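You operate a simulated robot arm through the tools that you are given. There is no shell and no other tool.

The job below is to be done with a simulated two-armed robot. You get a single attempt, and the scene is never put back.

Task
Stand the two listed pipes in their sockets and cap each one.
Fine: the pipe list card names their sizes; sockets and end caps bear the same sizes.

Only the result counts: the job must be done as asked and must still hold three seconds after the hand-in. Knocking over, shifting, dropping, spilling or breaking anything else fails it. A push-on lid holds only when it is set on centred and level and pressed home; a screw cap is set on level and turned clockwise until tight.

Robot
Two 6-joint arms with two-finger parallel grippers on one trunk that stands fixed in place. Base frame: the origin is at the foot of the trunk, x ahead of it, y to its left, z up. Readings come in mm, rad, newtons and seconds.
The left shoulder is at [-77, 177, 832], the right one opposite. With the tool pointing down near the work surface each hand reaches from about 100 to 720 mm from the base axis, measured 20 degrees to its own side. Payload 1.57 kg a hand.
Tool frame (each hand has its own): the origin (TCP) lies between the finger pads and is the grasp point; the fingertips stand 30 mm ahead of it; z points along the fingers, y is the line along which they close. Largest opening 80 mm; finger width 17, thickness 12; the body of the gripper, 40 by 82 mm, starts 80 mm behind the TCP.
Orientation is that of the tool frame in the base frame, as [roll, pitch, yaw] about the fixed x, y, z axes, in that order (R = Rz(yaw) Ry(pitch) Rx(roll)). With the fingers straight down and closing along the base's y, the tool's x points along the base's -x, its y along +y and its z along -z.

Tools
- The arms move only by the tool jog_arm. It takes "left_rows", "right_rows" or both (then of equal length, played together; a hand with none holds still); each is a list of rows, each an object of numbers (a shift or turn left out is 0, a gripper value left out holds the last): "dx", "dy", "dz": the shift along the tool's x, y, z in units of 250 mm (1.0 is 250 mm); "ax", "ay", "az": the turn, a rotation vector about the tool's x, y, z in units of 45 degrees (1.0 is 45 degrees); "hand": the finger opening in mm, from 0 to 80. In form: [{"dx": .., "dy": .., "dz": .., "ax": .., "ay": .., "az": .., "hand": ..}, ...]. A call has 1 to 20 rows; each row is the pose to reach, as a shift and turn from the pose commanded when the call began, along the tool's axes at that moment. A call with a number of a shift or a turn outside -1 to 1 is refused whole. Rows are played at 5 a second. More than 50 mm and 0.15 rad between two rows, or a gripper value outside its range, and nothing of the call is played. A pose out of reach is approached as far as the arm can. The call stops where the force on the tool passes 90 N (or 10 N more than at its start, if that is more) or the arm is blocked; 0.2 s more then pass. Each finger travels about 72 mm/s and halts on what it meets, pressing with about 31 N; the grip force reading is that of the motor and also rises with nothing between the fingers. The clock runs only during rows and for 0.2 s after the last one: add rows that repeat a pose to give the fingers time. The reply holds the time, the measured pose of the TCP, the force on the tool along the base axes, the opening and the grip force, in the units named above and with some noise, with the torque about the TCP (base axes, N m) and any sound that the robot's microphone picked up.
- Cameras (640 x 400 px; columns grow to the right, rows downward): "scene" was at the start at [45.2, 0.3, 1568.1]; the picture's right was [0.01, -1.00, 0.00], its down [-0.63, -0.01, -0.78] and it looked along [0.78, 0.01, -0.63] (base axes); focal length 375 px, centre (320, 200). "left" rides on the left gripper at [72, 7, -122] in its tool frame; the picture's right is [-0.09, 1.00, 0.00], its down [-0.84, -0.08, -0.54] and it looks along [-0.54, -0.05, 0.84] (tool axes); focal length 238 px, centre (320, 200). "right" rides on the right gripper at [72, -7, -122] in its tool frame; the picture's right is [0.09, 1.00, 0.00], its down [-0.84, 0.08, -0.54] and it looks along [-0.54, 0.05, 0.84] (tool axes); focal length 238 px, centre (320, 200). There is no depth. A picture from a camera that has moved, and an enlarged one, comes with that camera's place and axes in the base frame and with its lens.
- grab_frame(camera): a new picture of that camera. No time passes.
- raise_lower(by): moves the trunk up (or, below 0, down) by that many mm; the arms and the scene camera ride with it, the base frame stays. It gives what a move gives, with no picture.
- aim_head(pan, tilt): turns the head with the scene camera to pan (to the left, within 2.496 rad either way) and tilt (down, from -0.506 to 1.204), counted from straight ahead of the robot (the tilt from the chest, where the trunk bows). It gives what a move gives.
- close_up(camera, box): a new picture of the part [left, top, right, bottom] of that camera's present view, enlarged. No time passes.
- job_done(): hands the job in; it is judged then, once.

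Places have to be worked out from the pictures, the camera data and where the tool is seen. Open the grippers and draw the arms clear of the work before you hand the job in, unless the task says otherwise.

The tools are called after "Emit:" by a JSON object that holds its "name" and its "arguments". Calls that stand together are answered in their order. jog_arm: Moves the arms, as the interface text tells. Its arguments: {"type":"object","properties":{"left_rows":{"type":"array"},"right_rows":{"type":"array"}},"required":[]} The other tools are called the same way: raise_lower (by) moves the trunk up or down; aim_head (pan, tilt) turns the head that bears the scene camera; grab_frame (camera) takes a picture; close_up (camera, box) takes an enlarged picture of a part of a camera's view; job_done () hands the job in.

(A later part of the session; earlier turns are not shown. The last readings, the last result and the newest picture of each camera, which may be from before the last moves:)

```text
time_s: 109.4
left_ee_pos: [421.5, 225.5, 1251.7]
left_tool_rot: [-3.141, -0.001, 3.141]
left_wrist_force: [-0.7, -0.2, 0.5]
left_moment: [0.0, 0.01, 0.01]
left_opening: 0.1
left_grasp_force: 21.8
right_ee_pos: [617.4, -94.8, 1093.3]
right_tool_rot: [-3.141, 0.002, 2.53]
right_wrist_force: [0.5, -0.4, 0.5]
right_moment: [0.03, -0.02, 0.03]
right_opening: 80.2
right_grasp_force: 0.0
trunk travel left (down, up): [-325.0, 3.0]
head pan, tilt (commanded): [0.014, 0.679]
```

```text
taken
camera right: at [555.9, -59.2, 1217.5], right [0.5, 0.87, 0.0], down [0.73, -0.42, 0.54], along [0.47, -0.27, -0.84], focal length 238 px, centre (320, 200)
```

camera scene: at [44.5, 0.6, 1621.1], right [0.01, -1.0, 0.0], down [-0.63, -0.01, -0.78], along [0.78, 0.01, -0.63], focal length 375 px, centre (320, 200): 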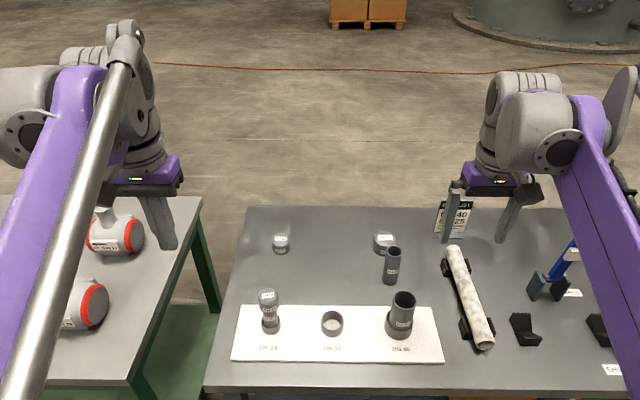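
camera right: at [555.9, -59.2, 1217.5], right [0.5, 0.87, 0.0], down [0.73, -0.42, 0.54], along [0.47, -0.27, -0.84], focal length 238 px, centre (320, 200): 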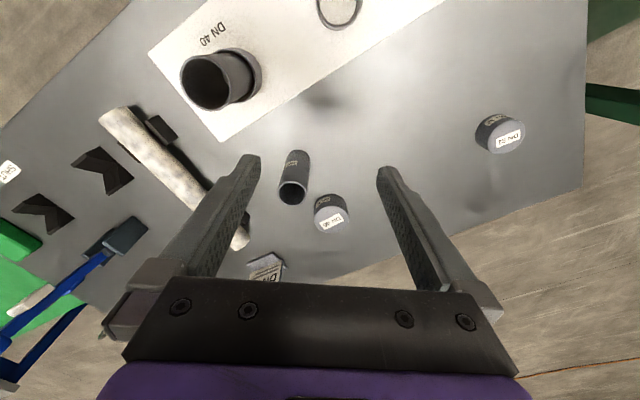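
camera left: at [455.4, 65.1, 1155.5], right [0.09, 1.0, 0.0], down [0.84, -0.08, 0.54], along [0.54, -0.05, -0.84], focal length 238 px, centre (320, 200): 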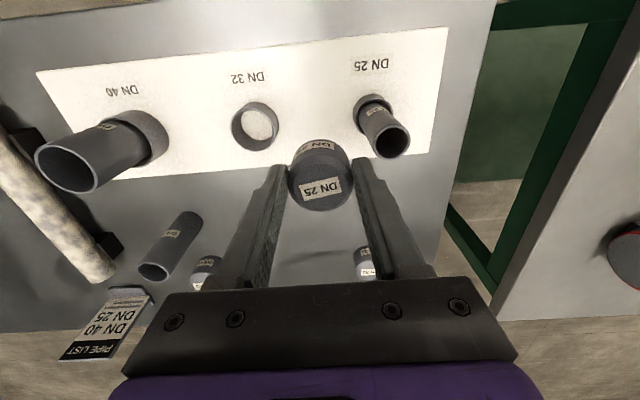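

The right hand is yawed 35° so that its camera and body stay clear of the DN 32 pipe. Now I tilt it 25° and move over the DN 40 cap to TCP (777, -163, 973).

Emit:
{"name": "jog_arm", "arguments": {"right_rows": [{"dx": -0.097, "dy": 0.02, "dz": 0.069, "ay": -0.08}, {"dx": -0.194, "dy": 0.041, "dz": 0.137, "ay": -0.16}, {"dx": -0.291, "dy": 0.062, "dz": 0.206, "ay": -0.24}, {"dx": -0.389, "dy": 0.082, "dz": 0.274, "ay": -0.318}, {"dx": -0.486, "dy": 0.103, "dz": 0.343, "ay": -0.397}, {"dx": -0.583, "dy": 0.124, "dz": 0.411, "ay": -0.477}, {"dx": -0.68, "dy": 0.144, "dz": 0.48, "ay": -0.556}, {"dx": -0.68, "dy": 0.144, "dz": 0.48, "ay": -0.556}]}}

Emit:
{"name": "grab_frame", "arguments": {"camera": "right"}}

Emit:
{"name": "grab_frame", "arguments": {"camera": "scene"}}

```text
time_s: 111.2
left_ee_pos: [421.2, 225.7, 1252.1]
left_tool_rot: [3.14, 0.0, -3.14]
left_wrist_force: [-0.3, 0.5, 0.7]
left_moment: [0.01, 0.0, -0.03]
left_opening: 0.0
left_grasp_force: 21.2
right_ee_pos: [779.2, -163.2, 974.5]
right_tool_rot: [-3.141, 0.439, 2.529]
right_wrist_force: [-0.8, -0.1, 0.3]
right_moment: [0.01, -0.03, 0.03]
right_opening: 80.1
right_grasp_force: 0.0
trunk travel left (down, up): [-325.0, 3.0]
head pan, tilt (commanded): [0.014, 0.679]
```

```text
taken
camera right: at [680.4, -101.0, 1055.9], right [0.5, 0.86, -0.04], down [0.48, -0.24, 0.85], along [0.72, -0.44, -0.53], focal length 238 px, centre (320, 200)
```

right: 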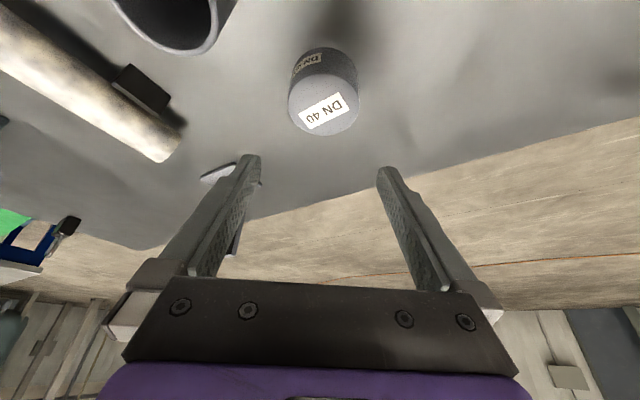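

```text
taken
camera scene: at [42.4, 0.6, 1621.1], right [0.01, -1.0, 0.0], down [-0.63, -0.01, -0.78], along [0.78, 0.01, -0.63], focal length 375 px, centre (320, 200)
```

scene: 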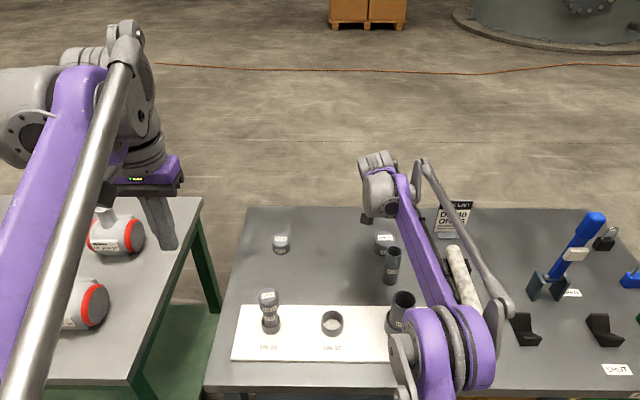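

The right hand hovers over the DN 40 cap in a comfortable posture. I zoom to refine the cap position.

Emit:
{"name": "close_up", "arguments": {"camera": "right", "box": [265, 30, 385, 150]}}

Emit:
{"name": "close_up", "arguments": {"camera": "scene", "box": [350, 190, 430, 290]}}

```text
3.33 times, centred on (325, 90) of right
camera zoom: at [680.4, -101.0, 1055.9], right [0.5, 0.86, -0.04], down [0.48, -0.24, 0.85], along [0.72, -0.44, -0.53], focal length 794 px, centre (303, 567)
```

zoom: 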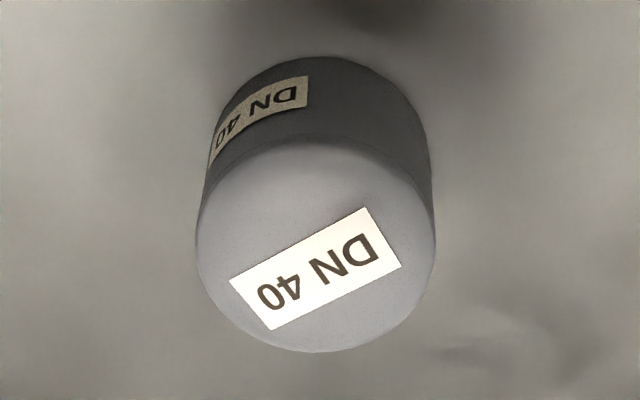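

```text
4.00 times, centred on (390, 240) of scene
camera zoom: at [42.4, 0.6, 1621.1], right [0.01, -1.0, 0.0], down [-0.63, -0.01, -0.78], along [0.78, 0.01, -0.63], focal length 1500 px, centre (40, 40)
```

zoom: 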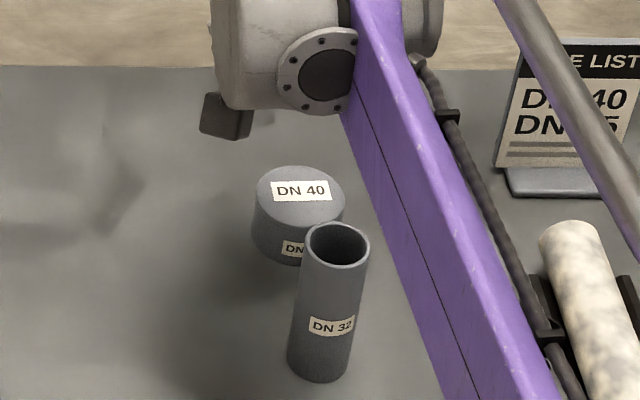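

The DN 40 cap triangulates to (784.5, -167) with its top at 886.5. I descend vertically to TCP z≈905, where the fingertips just start to straddle the cap, and check clearance.

Emit:
{"name": "jog_arm", "arguments": {"right_rows": [{"dx": 0.04, "dy": -0.002, "dz": 0.08}, {"dx": 0.08, "dy": -0.004, "dz": 0.16}, {"dx": 0.125, "dy": -0.004, "dz": 0.255}, {"dx": 0.125, "dy": -0.004, "dz": 0.255}]}}

Emit:
{"name": "grab_frame", "arguments": {"camera": "right"}}

Emit:
{"name": "close_up", "arguments": {"camera": "scene", "box": [340, 190, 440, 290]}}

```text
time_s: 112.2
left_ee_pos: [421.2, 225.6, 1252.2]
left_tool_rot: [3.14, -0.001, -3.141]
left_wrist_force: [0.4, -0.3, 0.3]
left_moment: [0.04, -0.02, -0.02]
left_opening: 0.0
left_grasp_force: 21.8
right_ee_pos: [776.0, -164.0, 902.7]
right_tool_rot: [-3.14, 0.438, 2.53]
right_wrist_force: [-0.3, 0.3, -0.8]
right_moment: [0.0, 0.0, -0.02]
right_opening: 80.2
right_grasp_force: 0.1
trunk travel left (down, up): [-325.0, 3.0]
head pan, tilt (commanded): [0.014, 0.679]
```

```text
taken
camera right: at [677.0, -102.6, 984.6], right [0.5, 0.86, -0.04], down [0.48, -0.24, 0.85], along [0.72, -0.44, -0.53], focal length 238 px, centre (320, 200)
```

right: 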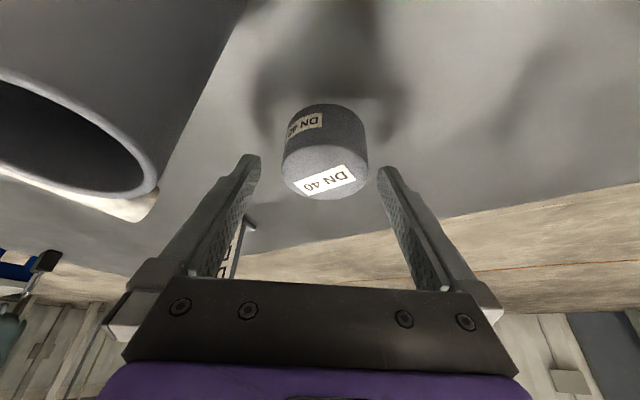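

```text
4.00 times, centred on (390, 240) of scene
camera zoom: at [42.7, 0.5, 1621.1], right [0.01, -1.0, 0.0], down [-0.63, -0.01, -0.78], along [0.78, 0.01, -0.63], focal length 1500 px, centre (40, 40)
```

zoom: 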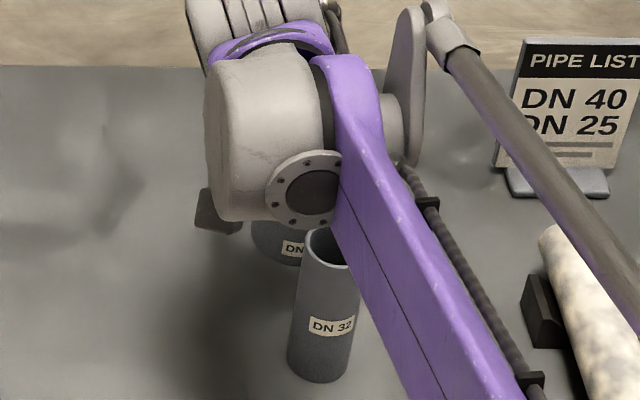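

The DN 32 pipe is clear of the camera and hand by several centimetres. I zoom on the cap between the fingers to check lateral centring.

Emit:
{"name": "close_up", "arguments": {"camera": "right", "box": [230, 80, 410, 230]}}

```text
2.67 times, centred on (320, 155) of right
camera zoom: at [677.0, -102.6, 984.6], right [0.5, 0.86, -0.04], down [0.48, -0.24, 0.85], along [0.72, -0.44, -0.53], focal length 636 px, centre (320, 320)
```

zoom: 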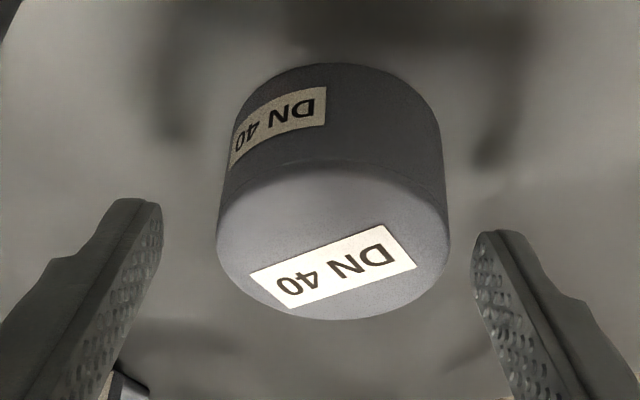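

The cap is about 2.5 mm to the right of the finger mid-plane. I correct that while descending to TCP z≈886, then verify.

Emit:
{"name": "jog_arm", "arguments": {"right_rows": [{"dx": 0.0, "dy": 0.0105, "dz": 0.0}, {"dx": 0.018, "dy": 0.0105, "dz": 0.032}, {"dx": 0.037, "dy": 0.0105, "dz": 0.065}, {"dx": 0.037, "dy": 0.0105, "dz": 0.065}]}}

Emit:
{"name": "close_up", "arguments": {"camera": "right", "box": [230, 80, 410, 230]}}

```text
time_s: 113.2
left_ee_pos: [422.9, 225.1, 1252.0]
left_tool_rot: [3.141, -0.002, 3.14]
left_wrist_force: [0.1, 0.2, 0.4]
left_moment: [-0.04, 0.0, 0.01]
left_opening: 0.2
left_grasp_force: 20.9
right_ee_pos: [776.7, -160.8, 885.2]
right_tool_rot: [3.141, 0.438, 2.532]
right_wrist_force: [-0.2, 0.0, 0.8]
right_moment: [0.0, -0.03, 0.0]
right_opening: 80.1
right_grasp_force: 0.0
trunk travel left (down, up): [-325.0, 3.0]
head pan, tilt (commanded): [0.014, 0.679]
```

```text
2.67 times, centred on (320, 155) of right
camera zoom: at [678.0, -99.2, 966.4], right [0.5, 0.86, -0.04], down [0.48, -0.24, 0.85], along [0.72, -0.44, -0.53], focal length 636 px, centre (320, 320)
```

zoom: 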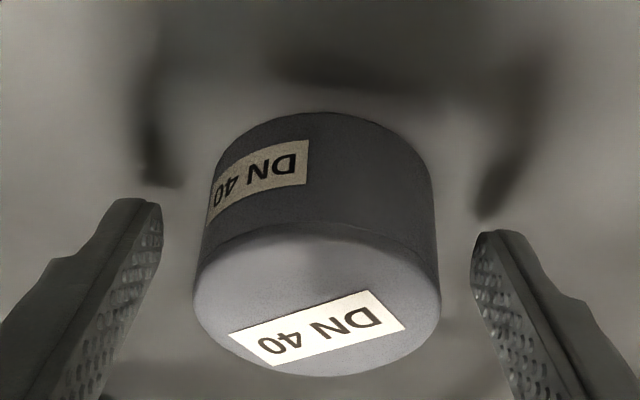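

The cap is centred between the fingers. I close the right gripper on it.

Emit:
{"name": "jog_arm", "arguments": {"right_rows": [{"hand": 72}, {"hand": 62}, {"hand": 52}, {"hand": 48}, {"hand": 48}]}}

Emit:
{"name": "close_up", "arguments": {"camera": "right", "box": [230, 80, 410, 230]}}

```text
time_s: 114.4
left_ee_pos: [422.3, 225.5, 1251.5]
left_tool_rot: [-3.142, 0.0, -3.141]
left_wrist_force: [0.7, 0.1, -0.6]
left_moment: [0.0, 0.02, 0.0]
left_opening: 0.0
left_grasp_force: 21.4
right_ee_pos: [777.3, -160.6, 885.5]
right_tool_rot: [3.141, 0.438, 2.531]
right_wrist_force: [0.7, 0.3, -0.1]
right_moment: [-0.03, -0.01, 0.03]
right_opening: 62.4
right_grasp_force: 30.5
trunk travel left (down, up): [-325.0, 3.0]
head pan, tilt (commanded): [0.014, 0.679]
```

```text
2.67 times, centred on (320, 155) of right
camera zoom: at [678.1, -99.3, 966.4], right [0.5, 0.86, -0.04], down [0.48, -0.24, 0.85], along [0.72, -0.44, -0.53], focal length 636 px, centre (320, 320)
```

zoom: 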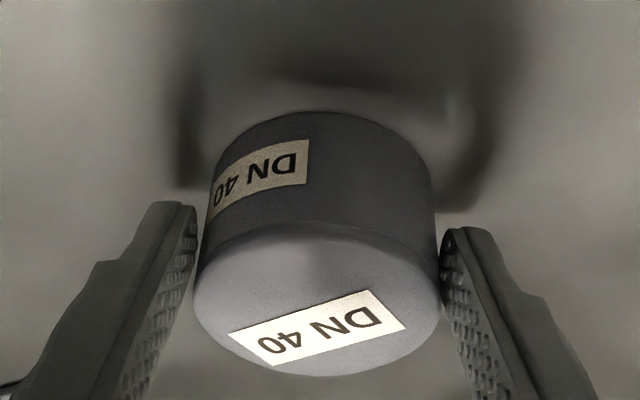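

The DN 40 cap is gripped at 62.4 mm. I lift it 30 mm and swing it left and back around the DN 32 pipe to above free table near (640, -50).

Emit:
{"name": "jog_arm", "arguments": {"right_rows": [{"dx": -0.02, "dz": -0.043}, {"dx": -0.0507, "dz": -0.109}, {"dx": 0.03, "dy": 0.036, "dz": -0.146}, {"dx": 0.11, "dy": 0.0715, "dz": -0.184}, {"dx": 0.19, "dy": 0.107, "dz": -0.221}, {"dx": 0.297, "dy": 0.092, "dz": -0.271}, {"dx": 0.404, "dy": 0.0775, "dz": -0.32}, {"dx": 0.51, "dy": 0.063, "dz": -0.37}, {"dx": 0.617, "dy": 0.048, "dz": -0.42}, {"dx": 0.617, "dy": 0.048, "dz": -0.42}]}}

Emit:
{"name": "grab_frame", "arguments": {"camera": "scene"}}

Emit:
{"name": "grab_frame", "arguments": {"camera": "right"}}

```text
time_s: 116.6
left_ee_pos: [422.8, 225.5, 1251.9]
left_tool_rot: [3.141, 0.001, 3.14]
left_wrist_force: [-0.4, 0.1, -1.1]
left_moment: [-0.01, -0.04, -0.02]
left_opening: 0.0
left_grasp_force: 21.7
right_ee_pos: [635.2, -44.6, 913.6]
right_tool_rot: [3.141, 0.437, 2.531]
right_wrist_force: [0.2, -0.2, -1.1]
right_moment: [0.04, 0.06, 0.05]
right_opening: 62.3
right_grasp_force: 31.9
trunk travel left (down, up): [-325.0, 3.0]
head pan, tilt (commanded): [0.014, 0.679]
```

```text
taken
camera scene: at [43.8, 0.2, 1621.1], right [0.01, -1.0, 0.0], down [-0.63, -0.01, -0.78], along [0.78, 0.01, -0.63], focal length 375 px, centre (320, 200)
```

scene: 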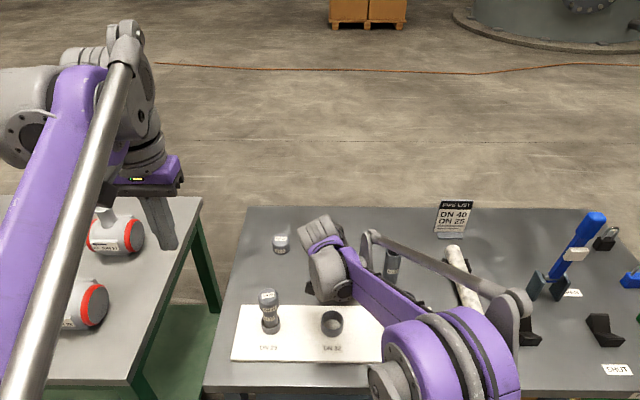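

```text
taken
camera right: at [535.9, 16.5, 995.6], right [0.5, 0.86, -0.04], down [0.48, -0.24, 0.85], along [0.72, -0.44, -0.53], focal length 238 px, centre (320, 200)
```

right: 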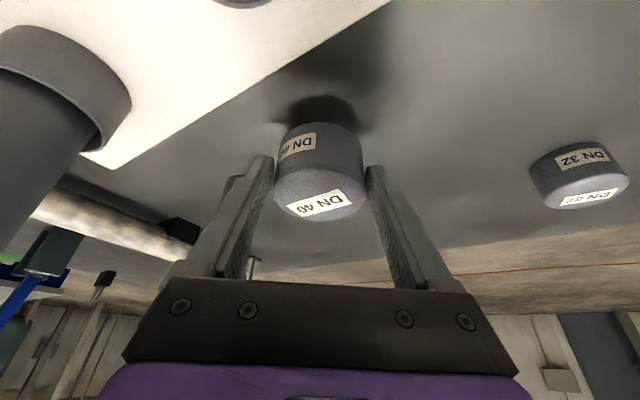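

The cap has cleared the DN 32 pipe and hangs near (641, -50). I lower it to a few millimetres above the table.

Emit:
{"name": "jog_arm", "arguments": {"right_rows": [{"dx": 0.015, "dz": 0.032}, {"dx": 0.03, "dz": 0.065}, {"dx": 0.0423, "dz": 0.0906}, {"dx": 0.0423, "dz": 0.0906}]}}

Emit:
{"name": "jog_arm", "arguments": {"right_rows": [{"dx": 0.0034, "dz": 0.0072}, {"dx": 0.0034, "dz": 0.0072}]}}

Emit:
{"name": "jog_arm", "arguments": {"right_rows": [{"dx": 0.0025, "dz": 0.0054}, {"dx": 0.0025, "dz": 0.0054}]}}

```text
time_s: 117.6
left_ee_pos: [422.4, 225.8, 1252.1]
left_tool_rot: [-3.141, 0.0, 3.141]
left_wrist_force: [0.8, 0.2, -0.6]
left_moment: [0.01, 0.0, -0.02]
left_opening: 0.0
left_grasp_force: 20.9
right_ee_pos: [634.3, -44.2, 888.7]
right_tool_rot: [3.14, 0.435, 2.532]
right_wrist_force: [-1.0, 0.2, -1.0]
right_moment: [-0.01, 0.03, 0.02]
right_opening: 62.0
right_grasp_force: 31.0
trunk travel left (down, up): [-325.0, 3.0]
head pan, tilt (commanded): [0.014, 0.679]
```

```text
time_s: 118.2
left_ee_pos: [421.4, 225.7, 1251.3]
left_tool_rot: [3.14, -0.001, 3.141]
left_wrist_force: [0.2, -0.4, -0.7]
left_moment: [0.02, -0.01, 0.0]
left_opening: 0.0
left_grasp_force: 21.6
right_ee_pos: [633.3, -44.1, 886.8]
right_tool_rot: [3.142, 0.438, 2.531]
right_wrist_force: [0.2, 0.1, -1.8]
right_moment: [-0.01, 0.01, 0.0]
right_opening: 62.4
right_grasp_force: 31.3
trunk travel left (down, up): [-325.0, 3.0]
head pan, tilt (commanded): [0.014, 0.679]
```

```text
time_s: 118.8
left_ee_pos: [422.9, 225.4, 1253.2]
left_tool_rot: [-3.142, 0.0, -3.141]
left_wrist_force: [0.4, -0.7, 0.0]
left_moment: [0.01, 0.02, 0.0]
left_opening: 0.0
left_grasp_force: 21.8
right_ee_pos: [632.5, -44.4, 886.8]
right_tool_rot: [-3.141, 0.437, 2.529]
right_wrist_force: [-1.0, 0.4, -1.1]
right_moment: [0.01, 0.03, 0.0]
right_opening: 62.2
right_grasp_force: 30.7
trunk travel left (down, up): [-325.0, 3.0]
head pan, tilt (commanded): [0.014, 0.679]
```

No contact yet; two more 1.5 mm steps.

Emit:
{"name": "jog_arm", "arguments": {"right_rows": [{"dx": 0.0025, "dz": 0.0054}, {"dx": 0.0025, "dz": 0.0054}]}}

Emit:
{"name": "jog_arm", "arguments": {"right_rows": [{"dx": 0.0025, "dz": 0.0054}, {"dx": 0.0025, "dz": 0.0054}]}}

```text
time_s: 119.4
left_ee_pos: [422.1, 225.3, 1252.0]
left_tool_rot: [-3.14, 0.0, -3.142]
left_wrist_force: [-0.4, -0.2, -0.1]
left_moment: [-0.02, 0.02, -0.02]
left_opening: 0.0
left_grasp_force: 21.3
right_ee_pos: [634.1, -45.5, 885.8]
right_tool_rot: [-3.141, 0.438, 2.532]
right_wrist_force: [1.7, 0.4, 6.4]
right_moment: [-0.05, 0.06, 0.04]
right_opening: 61.8
right_grasp_force: 31.4
trunk travel left (down, up): [-325.0, 3.0]
head pan, tilt (commanded): [0.014, 0.679]
```

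```text
time_s: 120.0
left_ee_pos: [421.5, 225.4, 1253.0]
left_tool_rot: [-3.14, 0.001, 3.141]
left_wrist_force: [-0.3, -1.0, -0.2]
left_moment: [0.02, 0.02, -0.02]
left_opening: 0.1
left_grasp_force: 21.5
right_ee_pos: [632.9, -44.6, 885.0]
right_tool_rot: [3.14, 0.44, 2.531]
right_wrist_force: [5.1, 0.8, 20.3]
right_moment: [-0.26, -0.04, 0.17]
right_opening: 61.9
right_grasp_force: 30.7
trunk travel left (down, up): [-325.0, 3.0]
head pan, tilt (commanded): [0.014, 0.679]
```

The cap touches the table (20 N). I back off slightly, open the gripper and rise vertically.

Emit:
{"name": "jog_arm", "arguments": {"right_rows": [{"dx": -0.002, "dz": -0.0045}, {"dx": -0.002, "dz": -0.0045, "hand": 70}, {"dx": -0.002, "dz": -0.0045, "hand": 80}, {"dx": -0.002, "dz": -0.0045, "hand": 80}, {"dx": -0.03, "dz": -0.065, "hand": 80}, {"dx": -0.08, "dz": -0.17}, {"dx": -0.13, "dz": -0.28}, {"dx": -0.17, "dz": -0.365}]}}

Emit:
{"name": "jog_arm", "arguments": {"right_rows": [{"ay": 0.11}, {"ay": 0.22}, {"ay": 0.33}, {"ay": 0.44}, {"ay": 0.556}, {"ay": 0.556}]}}

Emit:
{"name": "jog_arm", "arguments": {"right_rows": [{"az": -0.13}, {"az": -0.26}, {"az": -0.39}, {"az": -0.52}, {"az": -0.65}, {"az": -0.778}, {"az": -0.778}]}}

Emit:
{"name": "grab_frame", "arguments": {"camera": "right"}}

Emit:
{"name": "grab_frame", "arguments": {"camera": "scene"}}

```text
time_s: 121.8
left_ee_pos: [422.2, 225.0, 1252.2]
left_tool_rot: [-3.14, 0.0, -3.14]
left_wrist_force: [0.6, 0.2, -0.4]
left_moment: [0.0, -0.02, 0.01]
left_opening: 0.0
left_grasp_force: 21.2
right_ee_pos: [633.6, -43.1, 983.1]
right_tool_rot: [-3.141, 0.437, 2.53]
right_wrist_force: [-0.2, 0.4, 0.3]
right_moment: [0.04, 0.02, 0.02]
right_opening: 79.9
right_grasp_force: 0.1
trunk travel left (down, up): [-325.0, 3.0]
head pan, tilt (commanded): [0.014, 0.679]
```

```text
time_s: 123.2
left_ee_pos: [421.3, 225.3, 1251.6]
left_tool_rot: [-3.141, 0.0, -3.141]
left_wrist_force: [0.0, 0.6, -0.7]
left_moment: [0.01, 0.01, 0.0]
left_opening: 0.0
left_grasp_force: 20.9
right_ee_pos: [633.2, -44.8, 984.1]
right_tool_rot: [3.141, 0.0, 2.531]
right_wrist_force: [0.4, -0.4, 0.1]
right_moment: [0.03, 0.02, 0.0]
right_opening: 80.1
right_grasp_force: 0.0
trunk travel left (down, up): [-325.0, 3.0]
head pan, tilt (commanded): [0.014, 0.679]
```

```text
time_s: 124.8
left_ee_pos: [420.9, 225.1, 1252.3]
left_tool_rot: [-3.141, 0.0, -3.141]
left_wrist_force: [0.5, -0.5, -1.0]
left_moment: [0.01, 0.0, 0.03]
left_opening: 0.0
left_grasp_force: 21.6
right_ee_pos: [633.7, -44.7, 983.6]
right_tool_rot: [3.141, -0.001, -3.14]
right_wrist_force: [0.7, 0.3, 0.8]
right_moment: [0.04, 0.01, -0.02]
right_opening: 79.8
right_grasp_force: 0.1
trunk travel left (down, up): [-325.0, 3.0]
head pan, tilt (commanded): [0.014, 0.679]
```

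```text
taken
camera right: at [561.7, -51.1, 1106.9], right [-0.09, 1.0, 0.0], down [0.84, 0.08, 0.54], along [0.54, 0.05, -0.84], focal length 238 px, centre (320, 200)
```

right: 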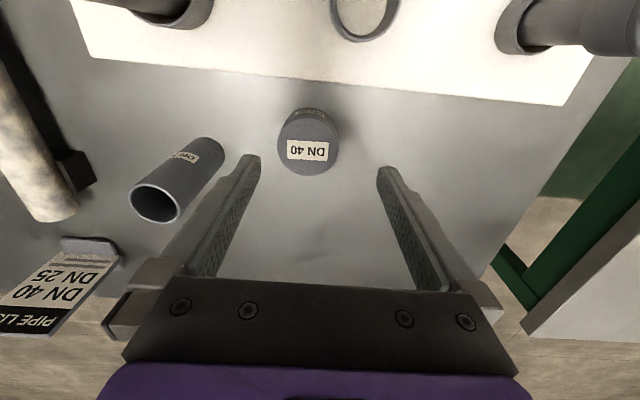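

```text
taken
camera scene: at [43.0, 0.4, 1621.1], right [0.01, -1.0, 0.0], down [-0.63, -0.01, -0.78], along [0.78, 0.01, -0.63], focal length 375 px, centre (320, 200)
```

scene: 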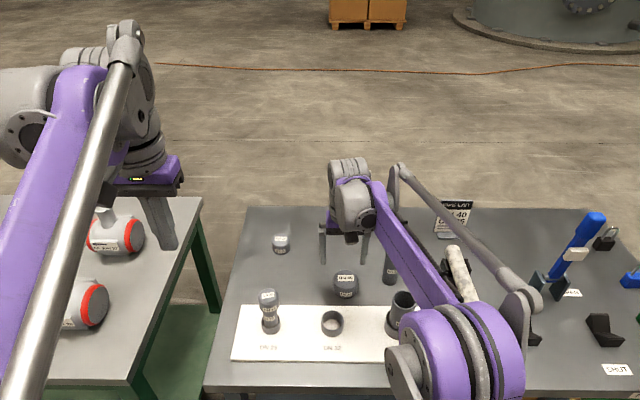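

The DN 40 cap stands on the table and the right hand is straight down again. I zoom from both cameras to locate the cap precisely.

Emit:
{"name": "close_up", "arguments": {"camera": "right", "box": [250, 90, 370, 190]}}

Emit:
{"name": "close_up", "arguments": {"camera": "scene", "box": [315, 255, 375, 305]}}

```text
4.00 times, centred on (310, 140) of right
camera zoom: at [561.7, -51.1, 1106.9], right [-0.09, 1.0, 0.0], down [0.84, 0.08, 0.54], along [0.54, 0.05, -0.84], focal length 953 px, centre (360, 440)
```

zoom: 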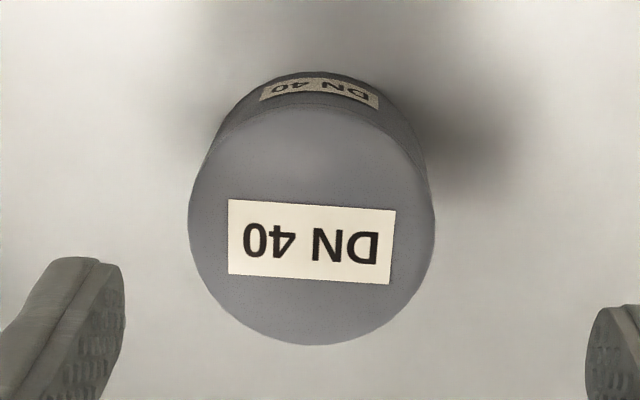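

```text
8.00 times, centred on (345, 280) of scene
camera zoom: at [43.0, 0.4, 1621.1], right [0.01, -1.0, 0.0], down [-0.63, -0.01, -0.78], along [0.78, 0.01, -0.63], focal length 2999 px, centre (120, -440)
```

zoom: 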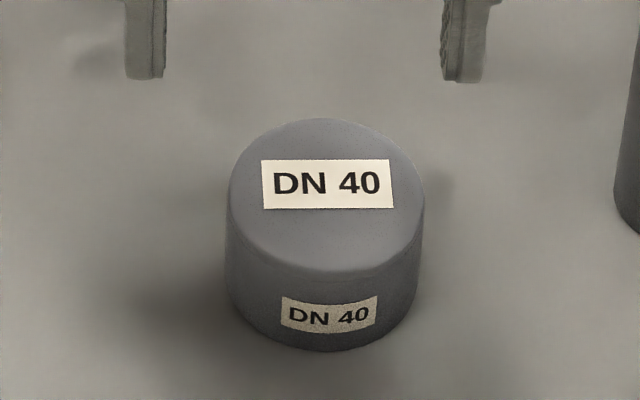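

Both cameras agree on the cap centre (645, -55). I move over it and descend to TCP z≈886.

Emit:
{"name": "jog_arm", "arguments": {"right_rows": [{"dx": -0.022, "dy": -0.022}, {"dx": -0.045, "dy": -0.044}, {"dx": -0.045, "dy": -0.044, "dz": 0.12}, {"dx": -0.045, "dy": -0.044, "dz": 0.24}, {"dx": -0.045, "dy": -0.044, "dz": 0.3}, {"dx": -0.045, "dy": -0.044, "dz": 0.3}]}}

Emit:
{"name": "close_up", "arguments": {"camera": "right", "box": [230, 90, 410, 230]}}

```text
time_s: 126.2
left_ee_pos: [422.0, 226.0, 1251.6]
left_tool_rot: [3.141, 0.001, 3.141]
left_wrist_force: [0.9, -0.2, 0.5]
left_moment: [-0.02, 0.02, -0.01]
left_opening: 0.2
left_grasp_force: 21.0
right_ee_pos: [646.0, -55.4, 909.1]
right_tool_rot: [3.14, 0.001, 3.141]
right_wrist_force: [0.1, 0.4, -0.6]
right_moment: [0.0, -0.02, 0.01]
right_opening: 79.9
right_grasp_force: 0.0
trunk travel left (down, up): [-325.0, 3.0]
head pan, tilt (commanded): [0.014, 0.679]
```

```text
2.86 times, centred on (320, 160) of right
camera zoom: at [573.3, -62.1, 1032.0], right [-0.09, 1.0, 0.0], down [0.84, 0.08, 0.54], along [0.54, 0.05, -0.84], focal length 681 px, centre (320, 314)
```

zoom: 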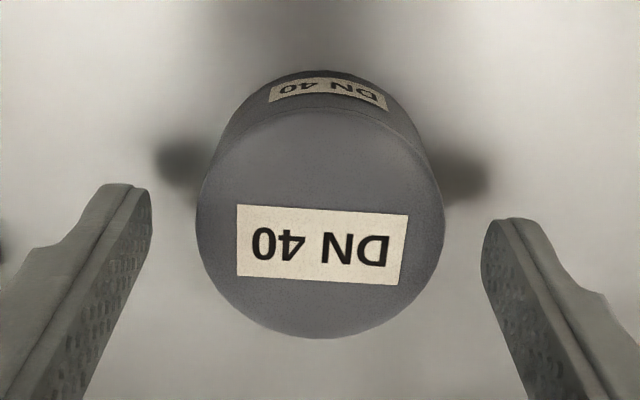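

The cap is centred to within a millimetre once perspective is accounted for. I descend to TCP z≈886 and close.

Emit:
{"name": "jog_arm", "arguments": {"right_rows": [{"dz": 0.05}, {"dz": 0.094}, {"dz": 0.094}, {"dz": 0.094, "hand": 70}, {"dz": 0.094, "hand": 58}, {"dz": 0.094, "hand": 48}, {"dz": 0.094, "hand": 48}, {"dz": 0.094, "hand": 48}]}}

Emit:
{"name": "close_up", "arguments": {"camera": "right", "box": [230, 90, 410, 230]}}

```text
time_s: 128.0
left_ee_pos: [421.9, 225.0, 1251.9]
left_tool_rot: [3.141, 0.001, -3.141]
left_wrist_force: [0.1, 0.2, -0.4]
left_moment: [0.0, 0.01, -0.03]
left_opening: 0.2
left_grasp_force: 21.8
right_ee_pos: [645.2, -53.5, 884.1]
right_tool_rot: [-3.141, -0.001, -3.141]
right_wrist_force: [1.0, 0.0, 0.1]
right_moment: [-0.01, -0.01, 0.01]
right_opening: 63.3
right_grasp_force: 31.4
trunk travel left (down, up): [-325.0, 3.0]
head pan, tilt (commanded): [0.014, 0.679]
```

```text
2.86 times, centred on (320, 160) of right
camera zoom: at [573.1, -61.2, 1008.2], right [-0.09, 1.0, 0.0], down [0.84, 0.08, 0.54], along [0.54, 0.05, -0.84], focal length 681 px, centre (320, 314)
```

zoom: 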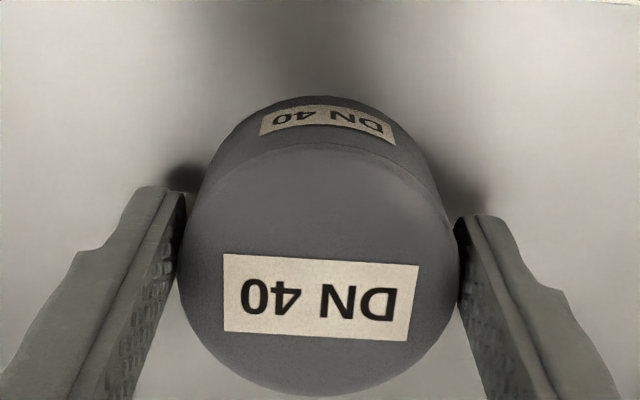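

The DN 40 cap is gripped at 63 mm straight down. I lift 150 mm, retract to the socket row and stop about 60 mm short of the DN 40 pipe to measure its top.

Emit:
{"name": "jog_arm", "arguments": {"right_rows": [{"dz": -0.05}, {"dz": -0.18}, {"dz": -0.32}, {"dz": -0.46}, {"dz": -0.6}, {"dx": 0.16, "dz": -0.6}, {"dx": 0.32, "dz": -0.6}, {"dx": 0.484, "dz": -0.6}, {"dx": 0.484, "dy": -0.11, "dz": -0.6}, {"dx": 0.484, "dy": -0.2, "dz": -0.6}, {"dx": 0.484, "dy": -0.2, "dz": -0.6}]}}

Emit:
{"name": "grab_frame", "arguments": {"camera": "right"}}

Emit:
{"name": "grab_frame", "arguments": {"camera": "scene"}}

Emit:
{"name": "grab_frame", "arguments": {"camera": "left"}}

```text
time_s: 130.4
left_ee_pos: [422.2, 225.6, 1251.8]
left_tool_rot: [-3.141, -0.001, -3.141]
left_wrist_force: [0.0, 0.3, -0.3]
left_moment: [0.01, 0.03, -0.05]
left_opening: 0.0
left_grasp_force: 21.2
right_ee_pos: [523.7, -105.5, 1034.7]
right_tool_rot: [3.141, 0.0, -3.141]
right_wrist_force: [-0.3, 0.6, -1.5]
right_moment: [-0.01, 0.01, 0.01]
right_opening: 63.3
right_grasp_force: 30.9
trunk travel left (down, up): [-325.0, 3.0]
head pan, tilt (commanded): [0.014, 0.679]
```

```text
taken
camera right: at [451.6, -112.6, 1158.6], right [-0.09, 1.0, 0.0], down [0.84, 0.08, 0.54], along [0.54, 0.05, -0.84], focal length 238 px, centre (320, 200)
```

right: 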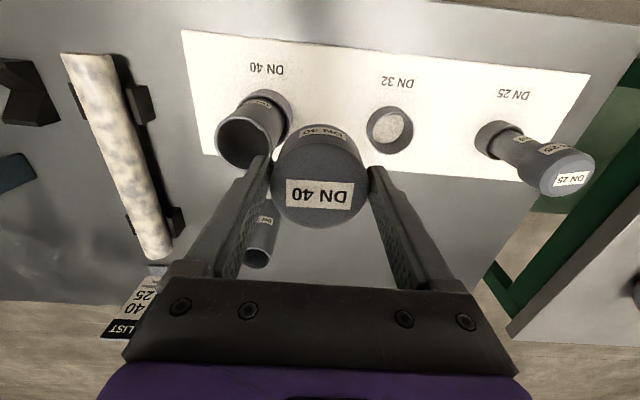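

```text
taken
camera scene: at [43.0, 0.6, 1621.1], right [0.01, -1.0, 0.0], down [-0.63, -0.01, -0.78], along [0.78, 0.01, -0.63], focal length 375 px, centre (320, 200)
```

scene: 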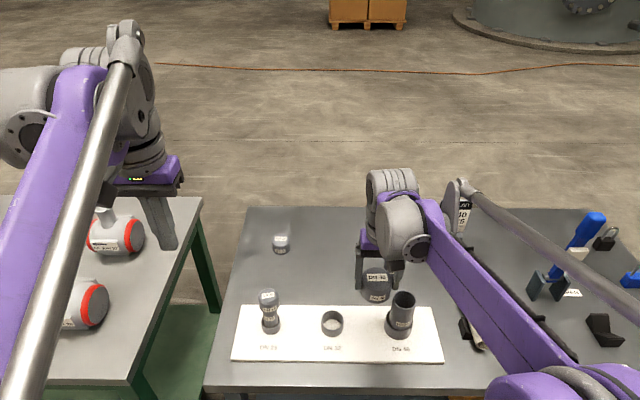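

```text
taken
camera left: at [349.9, 232.1, 1373.4], right [0.09, 1.0, 0.0], down [0.84, -0.08, 0.54], along [0.54, -0.05, -0.84], focal length 238 px, centre (320, 200)
```

left: 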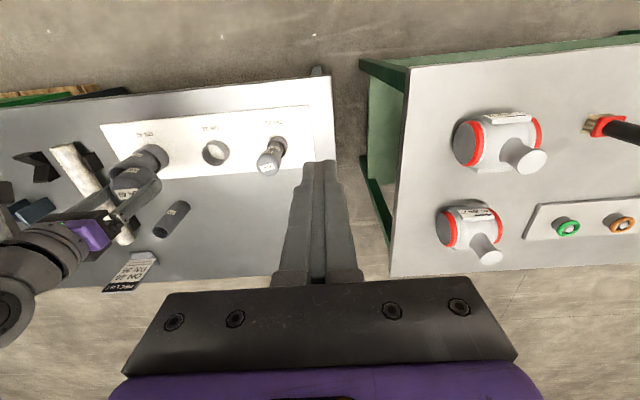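

All three cameras see the DN 40 pipe and the held cap. I zoom in each to measure.

Emit:
{"name": "close_up", "arguments": {"camera": "right", "box": [200, 80, 370, 230]}}

Emit:
{"name": "close_up", "arguments": {"camera": "scene", "box": [350, 255, 430, 345]}}

Emit:
{"name": "close_up", "arguments": {"camera": "left", "box": [90, 130, 190, 230]}}

```text
2.67 times, centred on (285, 155) of right
camera zoom: at [451.6, -112.6, 1158.6], right [-0.09, 1.0, 0.0], down [0.84, 0.08, 0.54], along [0.54, 0.05, -0.84], focal length 636 px, centre (413, 320)
```

zoom: 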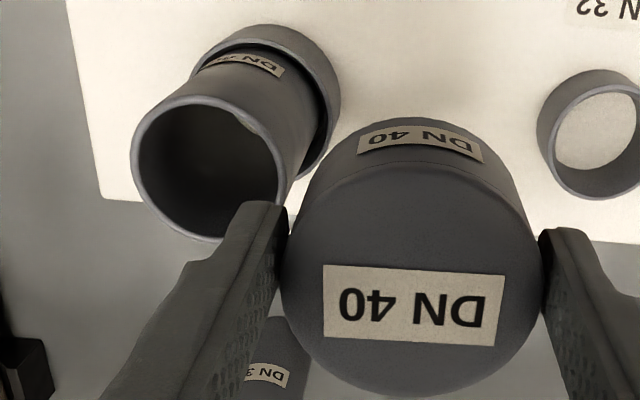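

```text
4.44 times, centred on (390, 300) of scene
camera zoom: at [43.0, 0.6, 1621.1], right [0.01, -1.0, 0.0], down [-0.63, -0.01, -0.78], along [0.78, 0.01, -0.63], focal length 1666 px, centre (9, -244)
```

zoom: 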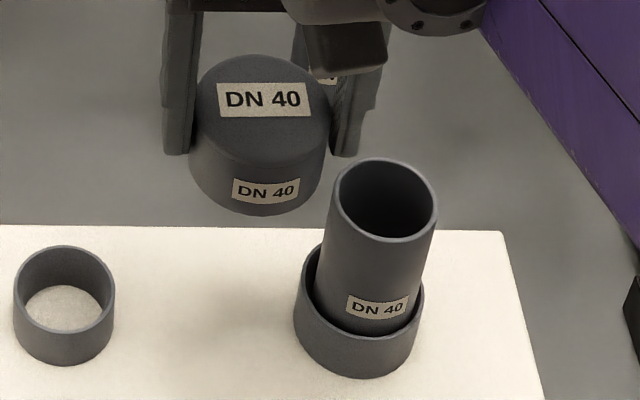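

```text
4.00 times, centred on (140, 180) of left
camera zoom: at [349.9, 232.1, 1373.4], right [0.09, 1.0, 0.0], down [0.84, -0.08, 0.54], along [0.54, -0.05, -0.84], focal length 953 px, centre (1040, 280)
```

zoom: 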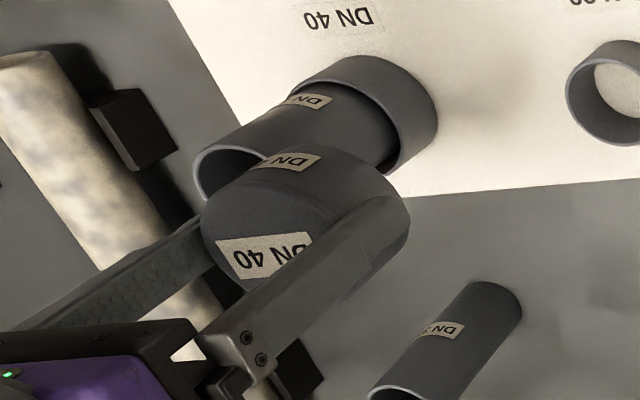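

Pipe top: (527, -170.2, 964); cap centre about (525.8, -105.6). I move the cap over the pipe, lower to roughly 10 mm above it, and inspect.

Emit:
{"name": "jog_arm", "arguments": {"right_rows": [{"dx": -0.003, "dy": -0.09}, {"dx": -0.006, "dy": -0.18}, {"dx": -0.006, "dy": -0.2584}, {"dx": -0.006, "dy": -0.2584, "dz": 0.045}, {"dx": -0.006, "dy": -0.2584, "dz": 0.086}, {"dx": -0.006, "dy": -0.2584, "dz": 0.086}]}}

Emit:
{"name": "close_up", "arguments": {"camera": "right", "box": [240, 60, 400, 220]}}

Emit:
{"name": "close_up", "arguments": {"camera": "scene", "box": [360, 260, 440, 340]}}

Emit:
{"name": "close_up", "arguments": {"camera": "left", "box": [80, 130, 180, 210]}}

```text
time_s: 131.8
left_ee_pos: [422.0, 224.8, 1251.1]
left_tool_rot: [-3.14, 0.001, 3.141]
left_wrist_force: [0.3, 0.2, 0.2]
left_moment: [-0.02, 0.01, -0.01]
left_opening: 0.2
left_grasp_force: 21.2
right_ee_pos: [524.0, -169.5, 1013.9]
right_tool_rot: [3.14, -0.001, 3.14]
right_wrist_force: [0.2, 0.1, -0.8]
right_moment: [-0.01, -0.04, -0.01]
right_opening: 63.5
right_grasp_force: 30.8
trunk travel left (down, up): [-325.0, 3.0]
head pan, tilt (commanded): [0.014, 0.679]
```

```text
2.50 times, centred on (320, 140) of right
camera zoom: at [453.1, -176.8, 1136.8], right [-0.09, 1.0, 0.0], down [0.84, 0.08, 0.54], along [0.54, 0.05, -0.84], focal length 596 px, centre (320, 350)
```

zoom: 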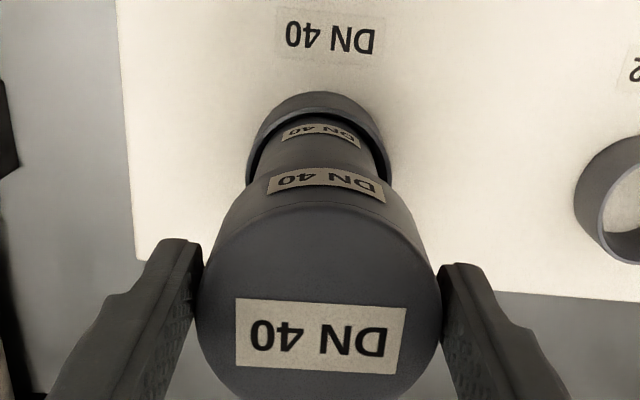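

```text
5.00 times, centred on (400, 300) of scene
camera zoom: at [43.0, 0.4, 1621.1], right [0.01, -1.0, 0.0], down [-0.63, -0.01, -0.78], along [0.78, 0.01, -0.63], focal length 1874 px, centre (-80, -300)
```

zoom: 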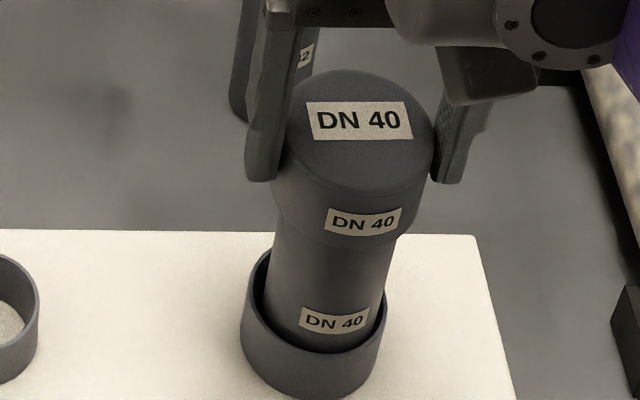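

```text
5.00 times, centred on (130, 170) of left
camera zoom: at [350.0, 231.9, 1373.5], right [0.09, 1.0, 0.0], down [0.84, -0.08, 0.54], along [0.54, -0.05, -0.84], focal length 1192 px, centre (1270, 350)
```

zoom: 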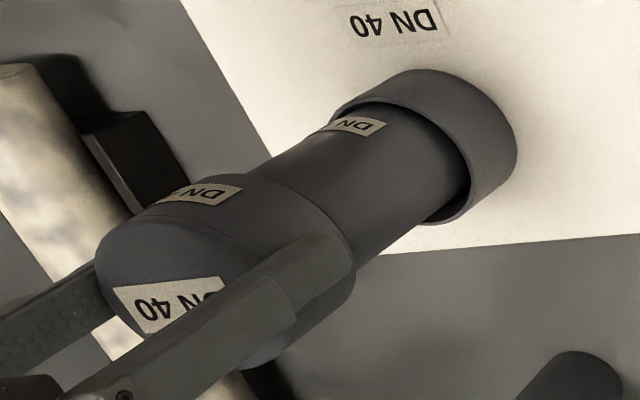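

The cap hovers just above the pipe. I zoom further for a careful alignment check in y (right and scene views) and x (left view).

Emit:
{"name": "close_up", "arguments": {"camera": "left", "box": [95, 145, 165, 205]}}

Emit:
{"name": "close_up", "arguments": {"camera": "scene", "box": [380, 280, 430, 330]}}

Emit:
{"name": "close_up", "arguments": {"camera": "right", "box": [280, 90, 360, 160]}}

```text
6.67 times, centred on (130, 175) of left
camera zoom: at [350.0, 231.9, 1373.5], right [0.09, 1.0, 0.0], down [0.84, -0.08, 0.54], along [0.54, -0.05, -0.84], focal length 1589 px, centre (1587, 367)
```

zoom: 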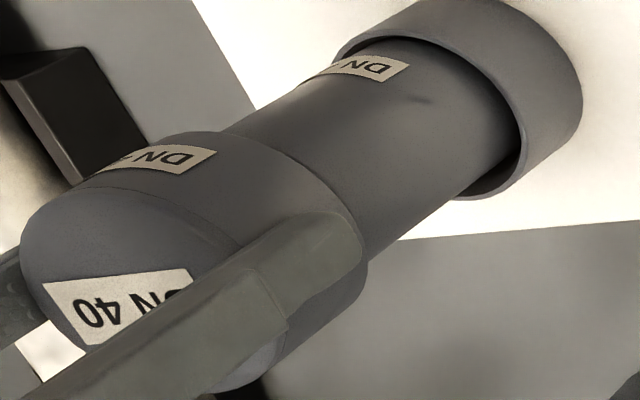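

```text
8.00 times, centred on (405, 305) of scene
camera zoom: at [43.0, 0.4, 1621.1], right [0.01, -1.0, 0.0], down [-0.63, -0.01, -0.78], along [0.78, 0.01, -0.63], focal length 2999 px, centre (-360, -640)
```

zoom: 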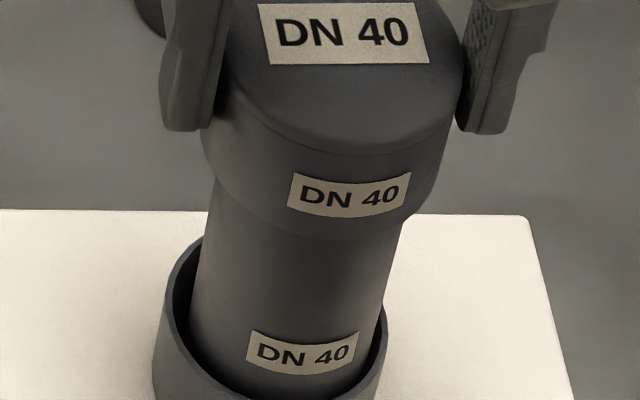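

```text
5.71 times, centred on (320, 125) of right
camera zoom: at [453.1, -176.8, 1136.8], right [-0.09, 1.0, 0.0], down [0.84, 0.08, 0.54], along [0.54, 0.05, -0.84], focal length 1362 px, centre (320, 629)
```

zoom: 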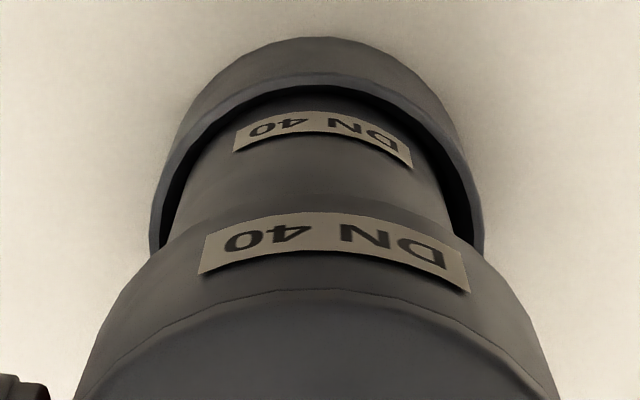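

All three views now show cap and pipe concentric to within about 0.5 mm. I lower 6 mm and then continue in small steps while watching forces.

Emit:
{"name": "jog_arm", "arguments": {"right_rows": [{"dz": 0.012}, {"dz": 0.024}, {"dz": 0.024}]}}

Emit:
{"name": "jog_arm", "arguments": {"right_rows": [{"dz": 0.01}, {"dz": 0.01}]}}

Emit:
{"name": "jog_arm", "arguments": {"right_rows": [{"dz": 0.01}, {"dz": 0.01}]}}

```text
time_s: 132.6
left_ee_pos: [421.5, 225.9, 1252.0]
left_tool_rot: [3.14, -0.002, 3.141]
left_wrist_force: [1.1, 0.2, 0.3]
left_moment: [-0.01, 0.0, -0.02]
left_opening: 0.0
left_grasp_force: 20.9
right_ee_pos: [525.9, -170.2, 1007.7]
right_tool_rot: [-3.141, 0.0, 3.141]
right_wrist_force: [0.1, 1.2, -1.7]
right_moment: [-0.01, -0.01, -0.04]
right_opening: 63.3
right_grasp_force: 31.2
trunk travel left (down, up): [-325.0, 3.0]
head pan, tilt (commanded): [0.014, 0.679]
```

```text
time_s: 133.2
left_ee_pos: [422.1, 224.6, 1252.3]
left_tool_rot: [-3.141, 0.001, -3.14]
left_wrist_force: [0.5, 1.0, 0.8]
left_moment: [-0.01, 0.0, -0.01]
left_opening: 0.0
left_grasp_force: 21.1
right_ee_pos: [523.7, -170.5, 1005.7]
right_tool_rot: [3.14, -0.001, 3.141]
right_wrist_force: [0.1, 0.3, -1.7]
right_moment: [-0.03, 0.03, 0.0]
right_opening: 63.6
right_grasp_force: 31.0
trunk travel left (down, up): [-325.0, 3.0]
head pan, tilt (commanded): [0.014, 0.679]
```

```text
time_s: 133.8
left_ee_pos: [422.1, 224.0, 1251.9]
left_tool_rot: [-3.141, 0.0, 3.142]
left_wrist_force: [0.7, 0.8, -0.3]
left_moment: [-0.04, 0.01, 0.04]
left_opening: 0.0
left_grasp_force: 21.5
right_ee_pos: [524.7, -170.5, 1001.9]
right_tool_rot: [-3.141, 0.0, 3.141]
right_wrist_force: [0.3, -0.7, -2.0]
right_moment: [-0.01, -0.01, 0.0]
right_opening: 63.3
right_grasp_force: 30.9
trunk travel left (down, up): [-325.0, 3.0]
head pan, tilt (commanded): [0.014, 0.679]
```

No contact at 1002. I continue in 2.5 mm steps.

Emit:
{"name": "jog_arm", "arguments": {"right_rows": [{"dz": 0.01}, {"dz": 0.01}]}}

Emit:
{"name": "jog_arm", "arguments": {"right_rows": [{"dz": 0.01}, {"dz": 0.01}]}}

Emit:
{"name": "close_up", "arguments": {"camera": "scene", "box": [370, 270, 430, 340]}}

Emit:
{"name": "close_up", "arguments": {"camera": "left", "box": [95, 145, 165, 205]}}

```text
time_s: 134.4
left_ee_pos: [421.6, 224.7, 1251.2]
left_tool_rot: [3.141, -0.001, 3.141]
left_wrist_force: [-1.0, 0.2, 0.4]
left_moment: [0.02, -0.01, -0.02]
left_opening: 0.0
left_grasp_force: 20.9
right_ee_pos: [523.5, -170.4, 1000.7]
right_tool_rot: [-3.141, 0.0, 3.141]
right_wrist_force: [-0.4, -0.4, -1.3]
right_moment: [-0.01, 0.02, 0.02]
right_opening: 63.5
right_grasp_force: 31.0
trunk travel left (down, up): [-325.0, 3.0]
head pan, tilt (commanded): [0.014, 0.679]
```

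```text
time_s: 135.0
left_ee_pos: [422.4, 225.6, 1253.5]
left_tool_rot: [-3.141, -0.001, 3.141]
left_wrist_force: [0.6, -0.4, -0.4]
left_moment: [0.03, 0.01, 0.0]
left_opening: 0.0
left_grasp_force: 20.7
right_ee_pos: [525.2, -170.8, 998.8]
right_tool_rot: [3.141, 0.0, 3.141]
right_wrist_force: [0.2, -0.2, -1.5]
right_moment: [0.01, 0.01, 0.02]
right_opening: 63.3
right_grasp_force: 31.0
trunk travel left (down, up): [-325.0, 3.0]
head pan, tilt (commanded): [0.014, 0.679]
```

```text
5.71 times, centred on (400, 305) of scene
camera zoom: at [43.1, 0.4, 1621.1], right [0.01, -1.0, 0.0], down [-0.63, -0.01, -0.78], along [0.78, 0.01, -0.63], focal length 2142 px, centre (-137, -400)
```

zoom: 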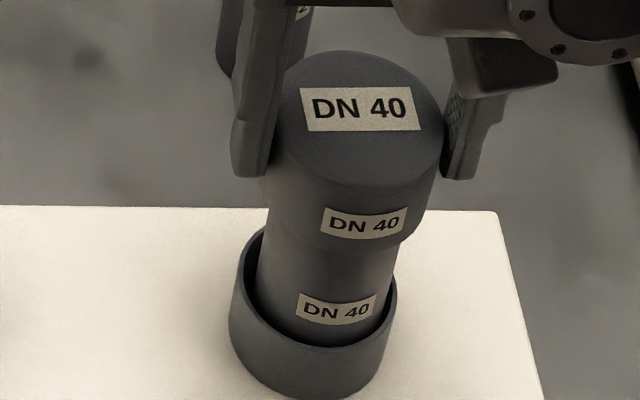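

```text
6.67 times, centred on (130, 175) of left
camera zoom: at [350.0, 231.9, 1373.5], right [0.09, 1.0, 0.0], down [0.84, -0.08, 0.54], along [0.54, -0.05, -0.84], focal length 1589 px, centre (1587, 367)
```

zoom: 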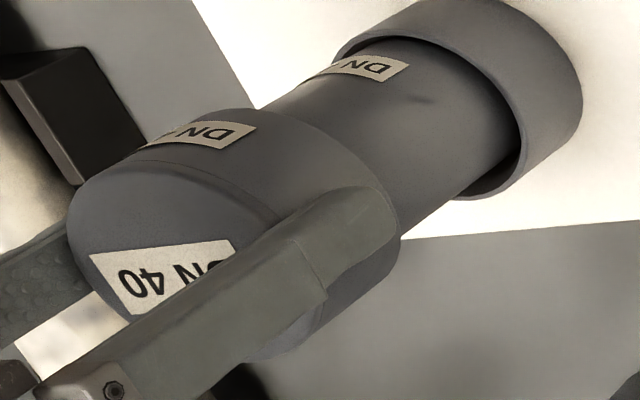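

The cap is sliding over the pipe, level and concentric. I continue downward in 3 mm steps.

Emit:
{"name": "jog_arm", "arguments": {"right_rows": [{"dz": 0.012}, {"dz": 0.012}]}}

Emit:
{"name": "jog_arm", "arguments": {"right_rows": [{"dz": 0.012}, {"dz": 0.012}]}}

Emit:
{"name": "jog_arm", "arguments": {"right_rows": [{"dz": 0.012}, {"dz": 0.012}]}}

```text
time_s: 135.6
left_ee_pos: [420.7, 224.6, 1251.9]
left_tool_rot: [3.141, -0.001, 3.141]
left_wrist_force: [-0.4, -0.3, -0.4]
left_moment: [-0.02, 0.0, -0.01]
left_opening: 0.0
left_grasp_force: 21.4
right_ee_pos: [524.0, -170.3, 993.9]
right_tool_rot: [-3.141, -0.001, 3.14]
right_wrist_force: [-0.4, -0.4, -1.5]
right_moment: [-0.02, 0.0, -0.01]
right_opening: 63.5
right_grasp_force: 31.7
trunk travel left (down, up): [-325.0, 3.0]
head pan, tilt (commanded): [0.014, 0.679]
```

```text
time_s: 136.2
left_ee_pos: [422.7, 223.9, 1251.6]
left_tool_rot: [3.141, 0.0, -3.141]
left_wrist_force: [0.6, 0.2, 0.2]
left_moment: [-0.01, -0.01, -0.01]
left_opening: 0.0
left_grasp_force: 21.1
right_ee_pos: [525.6, -170.0, 992.0]
right_tool_rot: [-3.141, 0.0, -3.141]
right_wrist_force: [0.2, 0.1, -1.3]
right_moment: [0.03, -0.01, 0.0]
right_opening: 63.2
right_grasp_force: 31.4
trunk travel left (down, up): [-325.0, 3.0]
head pan, tilt (commanded): [0.014, 0.679]
```

```text
time_s: 136.8
left_ee_pos: [420.8, 224.2, 1252.5]
left_tool_rot: [-3.141, 0.001, 3.14]
left_wrist_force: [0.3, 0.6, 0.5]
left_moment: [0.01, 0.04, 0.0]
left_opening: 0.0
left_grasp_force: 21.7
right_ee_pos: [523.7, -170.3, 988.4]
right_tool_rot: [-3.141, 0.0, 3.141]
right_wrist_force: [0.7, 0.2, -2.2]
right_moment: [-0.02, 0.02, -0.02]
right_opening: 63.4
right_grasp_force: 31.2
trunk travel left (down, up): [-325.0, 3.0]
head pan, tilt (commanded): [0.014, 0.679]
```

Still free at 988. I continue.

Emit:
{"name": "jog_arm", "arguments": {"right_rows": [{"dz": 0.012}, {"dz": 0.012}]}}

Emit:
{"name": "jog_arm", "arguments": {"right_rows": [{"dz": 0.012}, {"dz": 0.012}]}}

Emit:
{"name": "jog_arm", "arguments": {"right_rows": [{"dz": 0.01}, {"dz": 0.01}]}}

```text
time_s: 137.4
left_ee_pos: [420.5, 224.6, 1252.0]
left_tool_rot: [3.141, 0.0, 3.141]
left_wrist_force: [0.7, 0.3, -0.1]
left_moment: [0.02, 0.0, 0.01]
left_opening: 0.3
left_grasp_force: 21.5
right_ee_pos: [523.6, -169.6, 986.0]
right_tool_rot: [3.14, -0.001, 3.141]
right_wrist_force: [-0.5, -0.2, -0.6]
right_moment: [-0.02, 0.0, -0.01]
right_opening: 63.5
right_grasp_force: 30.9
trunk travel left (down, up): [-325.0, 3.0]
head pan, tilt (commanded): [0.014, 0.679]
```

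```text
time_s: 138.0
left_ee_pos: [421.6, 225.1, 1252.5]
left_tool_rot: [3.14, 0.001, -3.141]
left_wrist_force: [-0.2, 0.4, -0.2]
left_moment: [-0.04, 0.0, -0.01]
left_opening: 0.1
left_grasp_force: 21.5
right_ee_pos: [525.6, -169.8, 984.0]
right_tool_rot: [-3.141, 0.001, -3.141]
right_wrist_force: [-0.5, -0.6, -1.3]
right_moment: [0.05, 0.01, -0.01]
right_opening: 63.5
right_grasp_force: 30.9
trunk travel left (down, up): [-325.0, 3.0]
head pan, tilt (commanded): [0.014, 0.679]
```

```text
time_s: 138.6
left_ee_pos: [421.3, 225.5, 1250.5]
left_tool_rot: [-3.141, 0.001, -3.141]
left_wrist_force: [0.5, 0.4, -0.5]
left_moment: [-0.01, 0.02, -0.01]
left_opening: 0.3
left_grasp_force: 21.2
right_ee_pos: [525.2, -170.4, 981.2]
right_tool_rot: [3.141, 0.0, 3.141]
right_wrist_force: [0.7, -1.1, -2.2]
right_moment: [-0.01, -0.03, 0.02]
right_opening: 63.7
right_grasp_force: 30.9
trunk travel left (down, up): [-325.0, 3.0]
head pan, tilt (commanded): [0.014, 0.679]
```

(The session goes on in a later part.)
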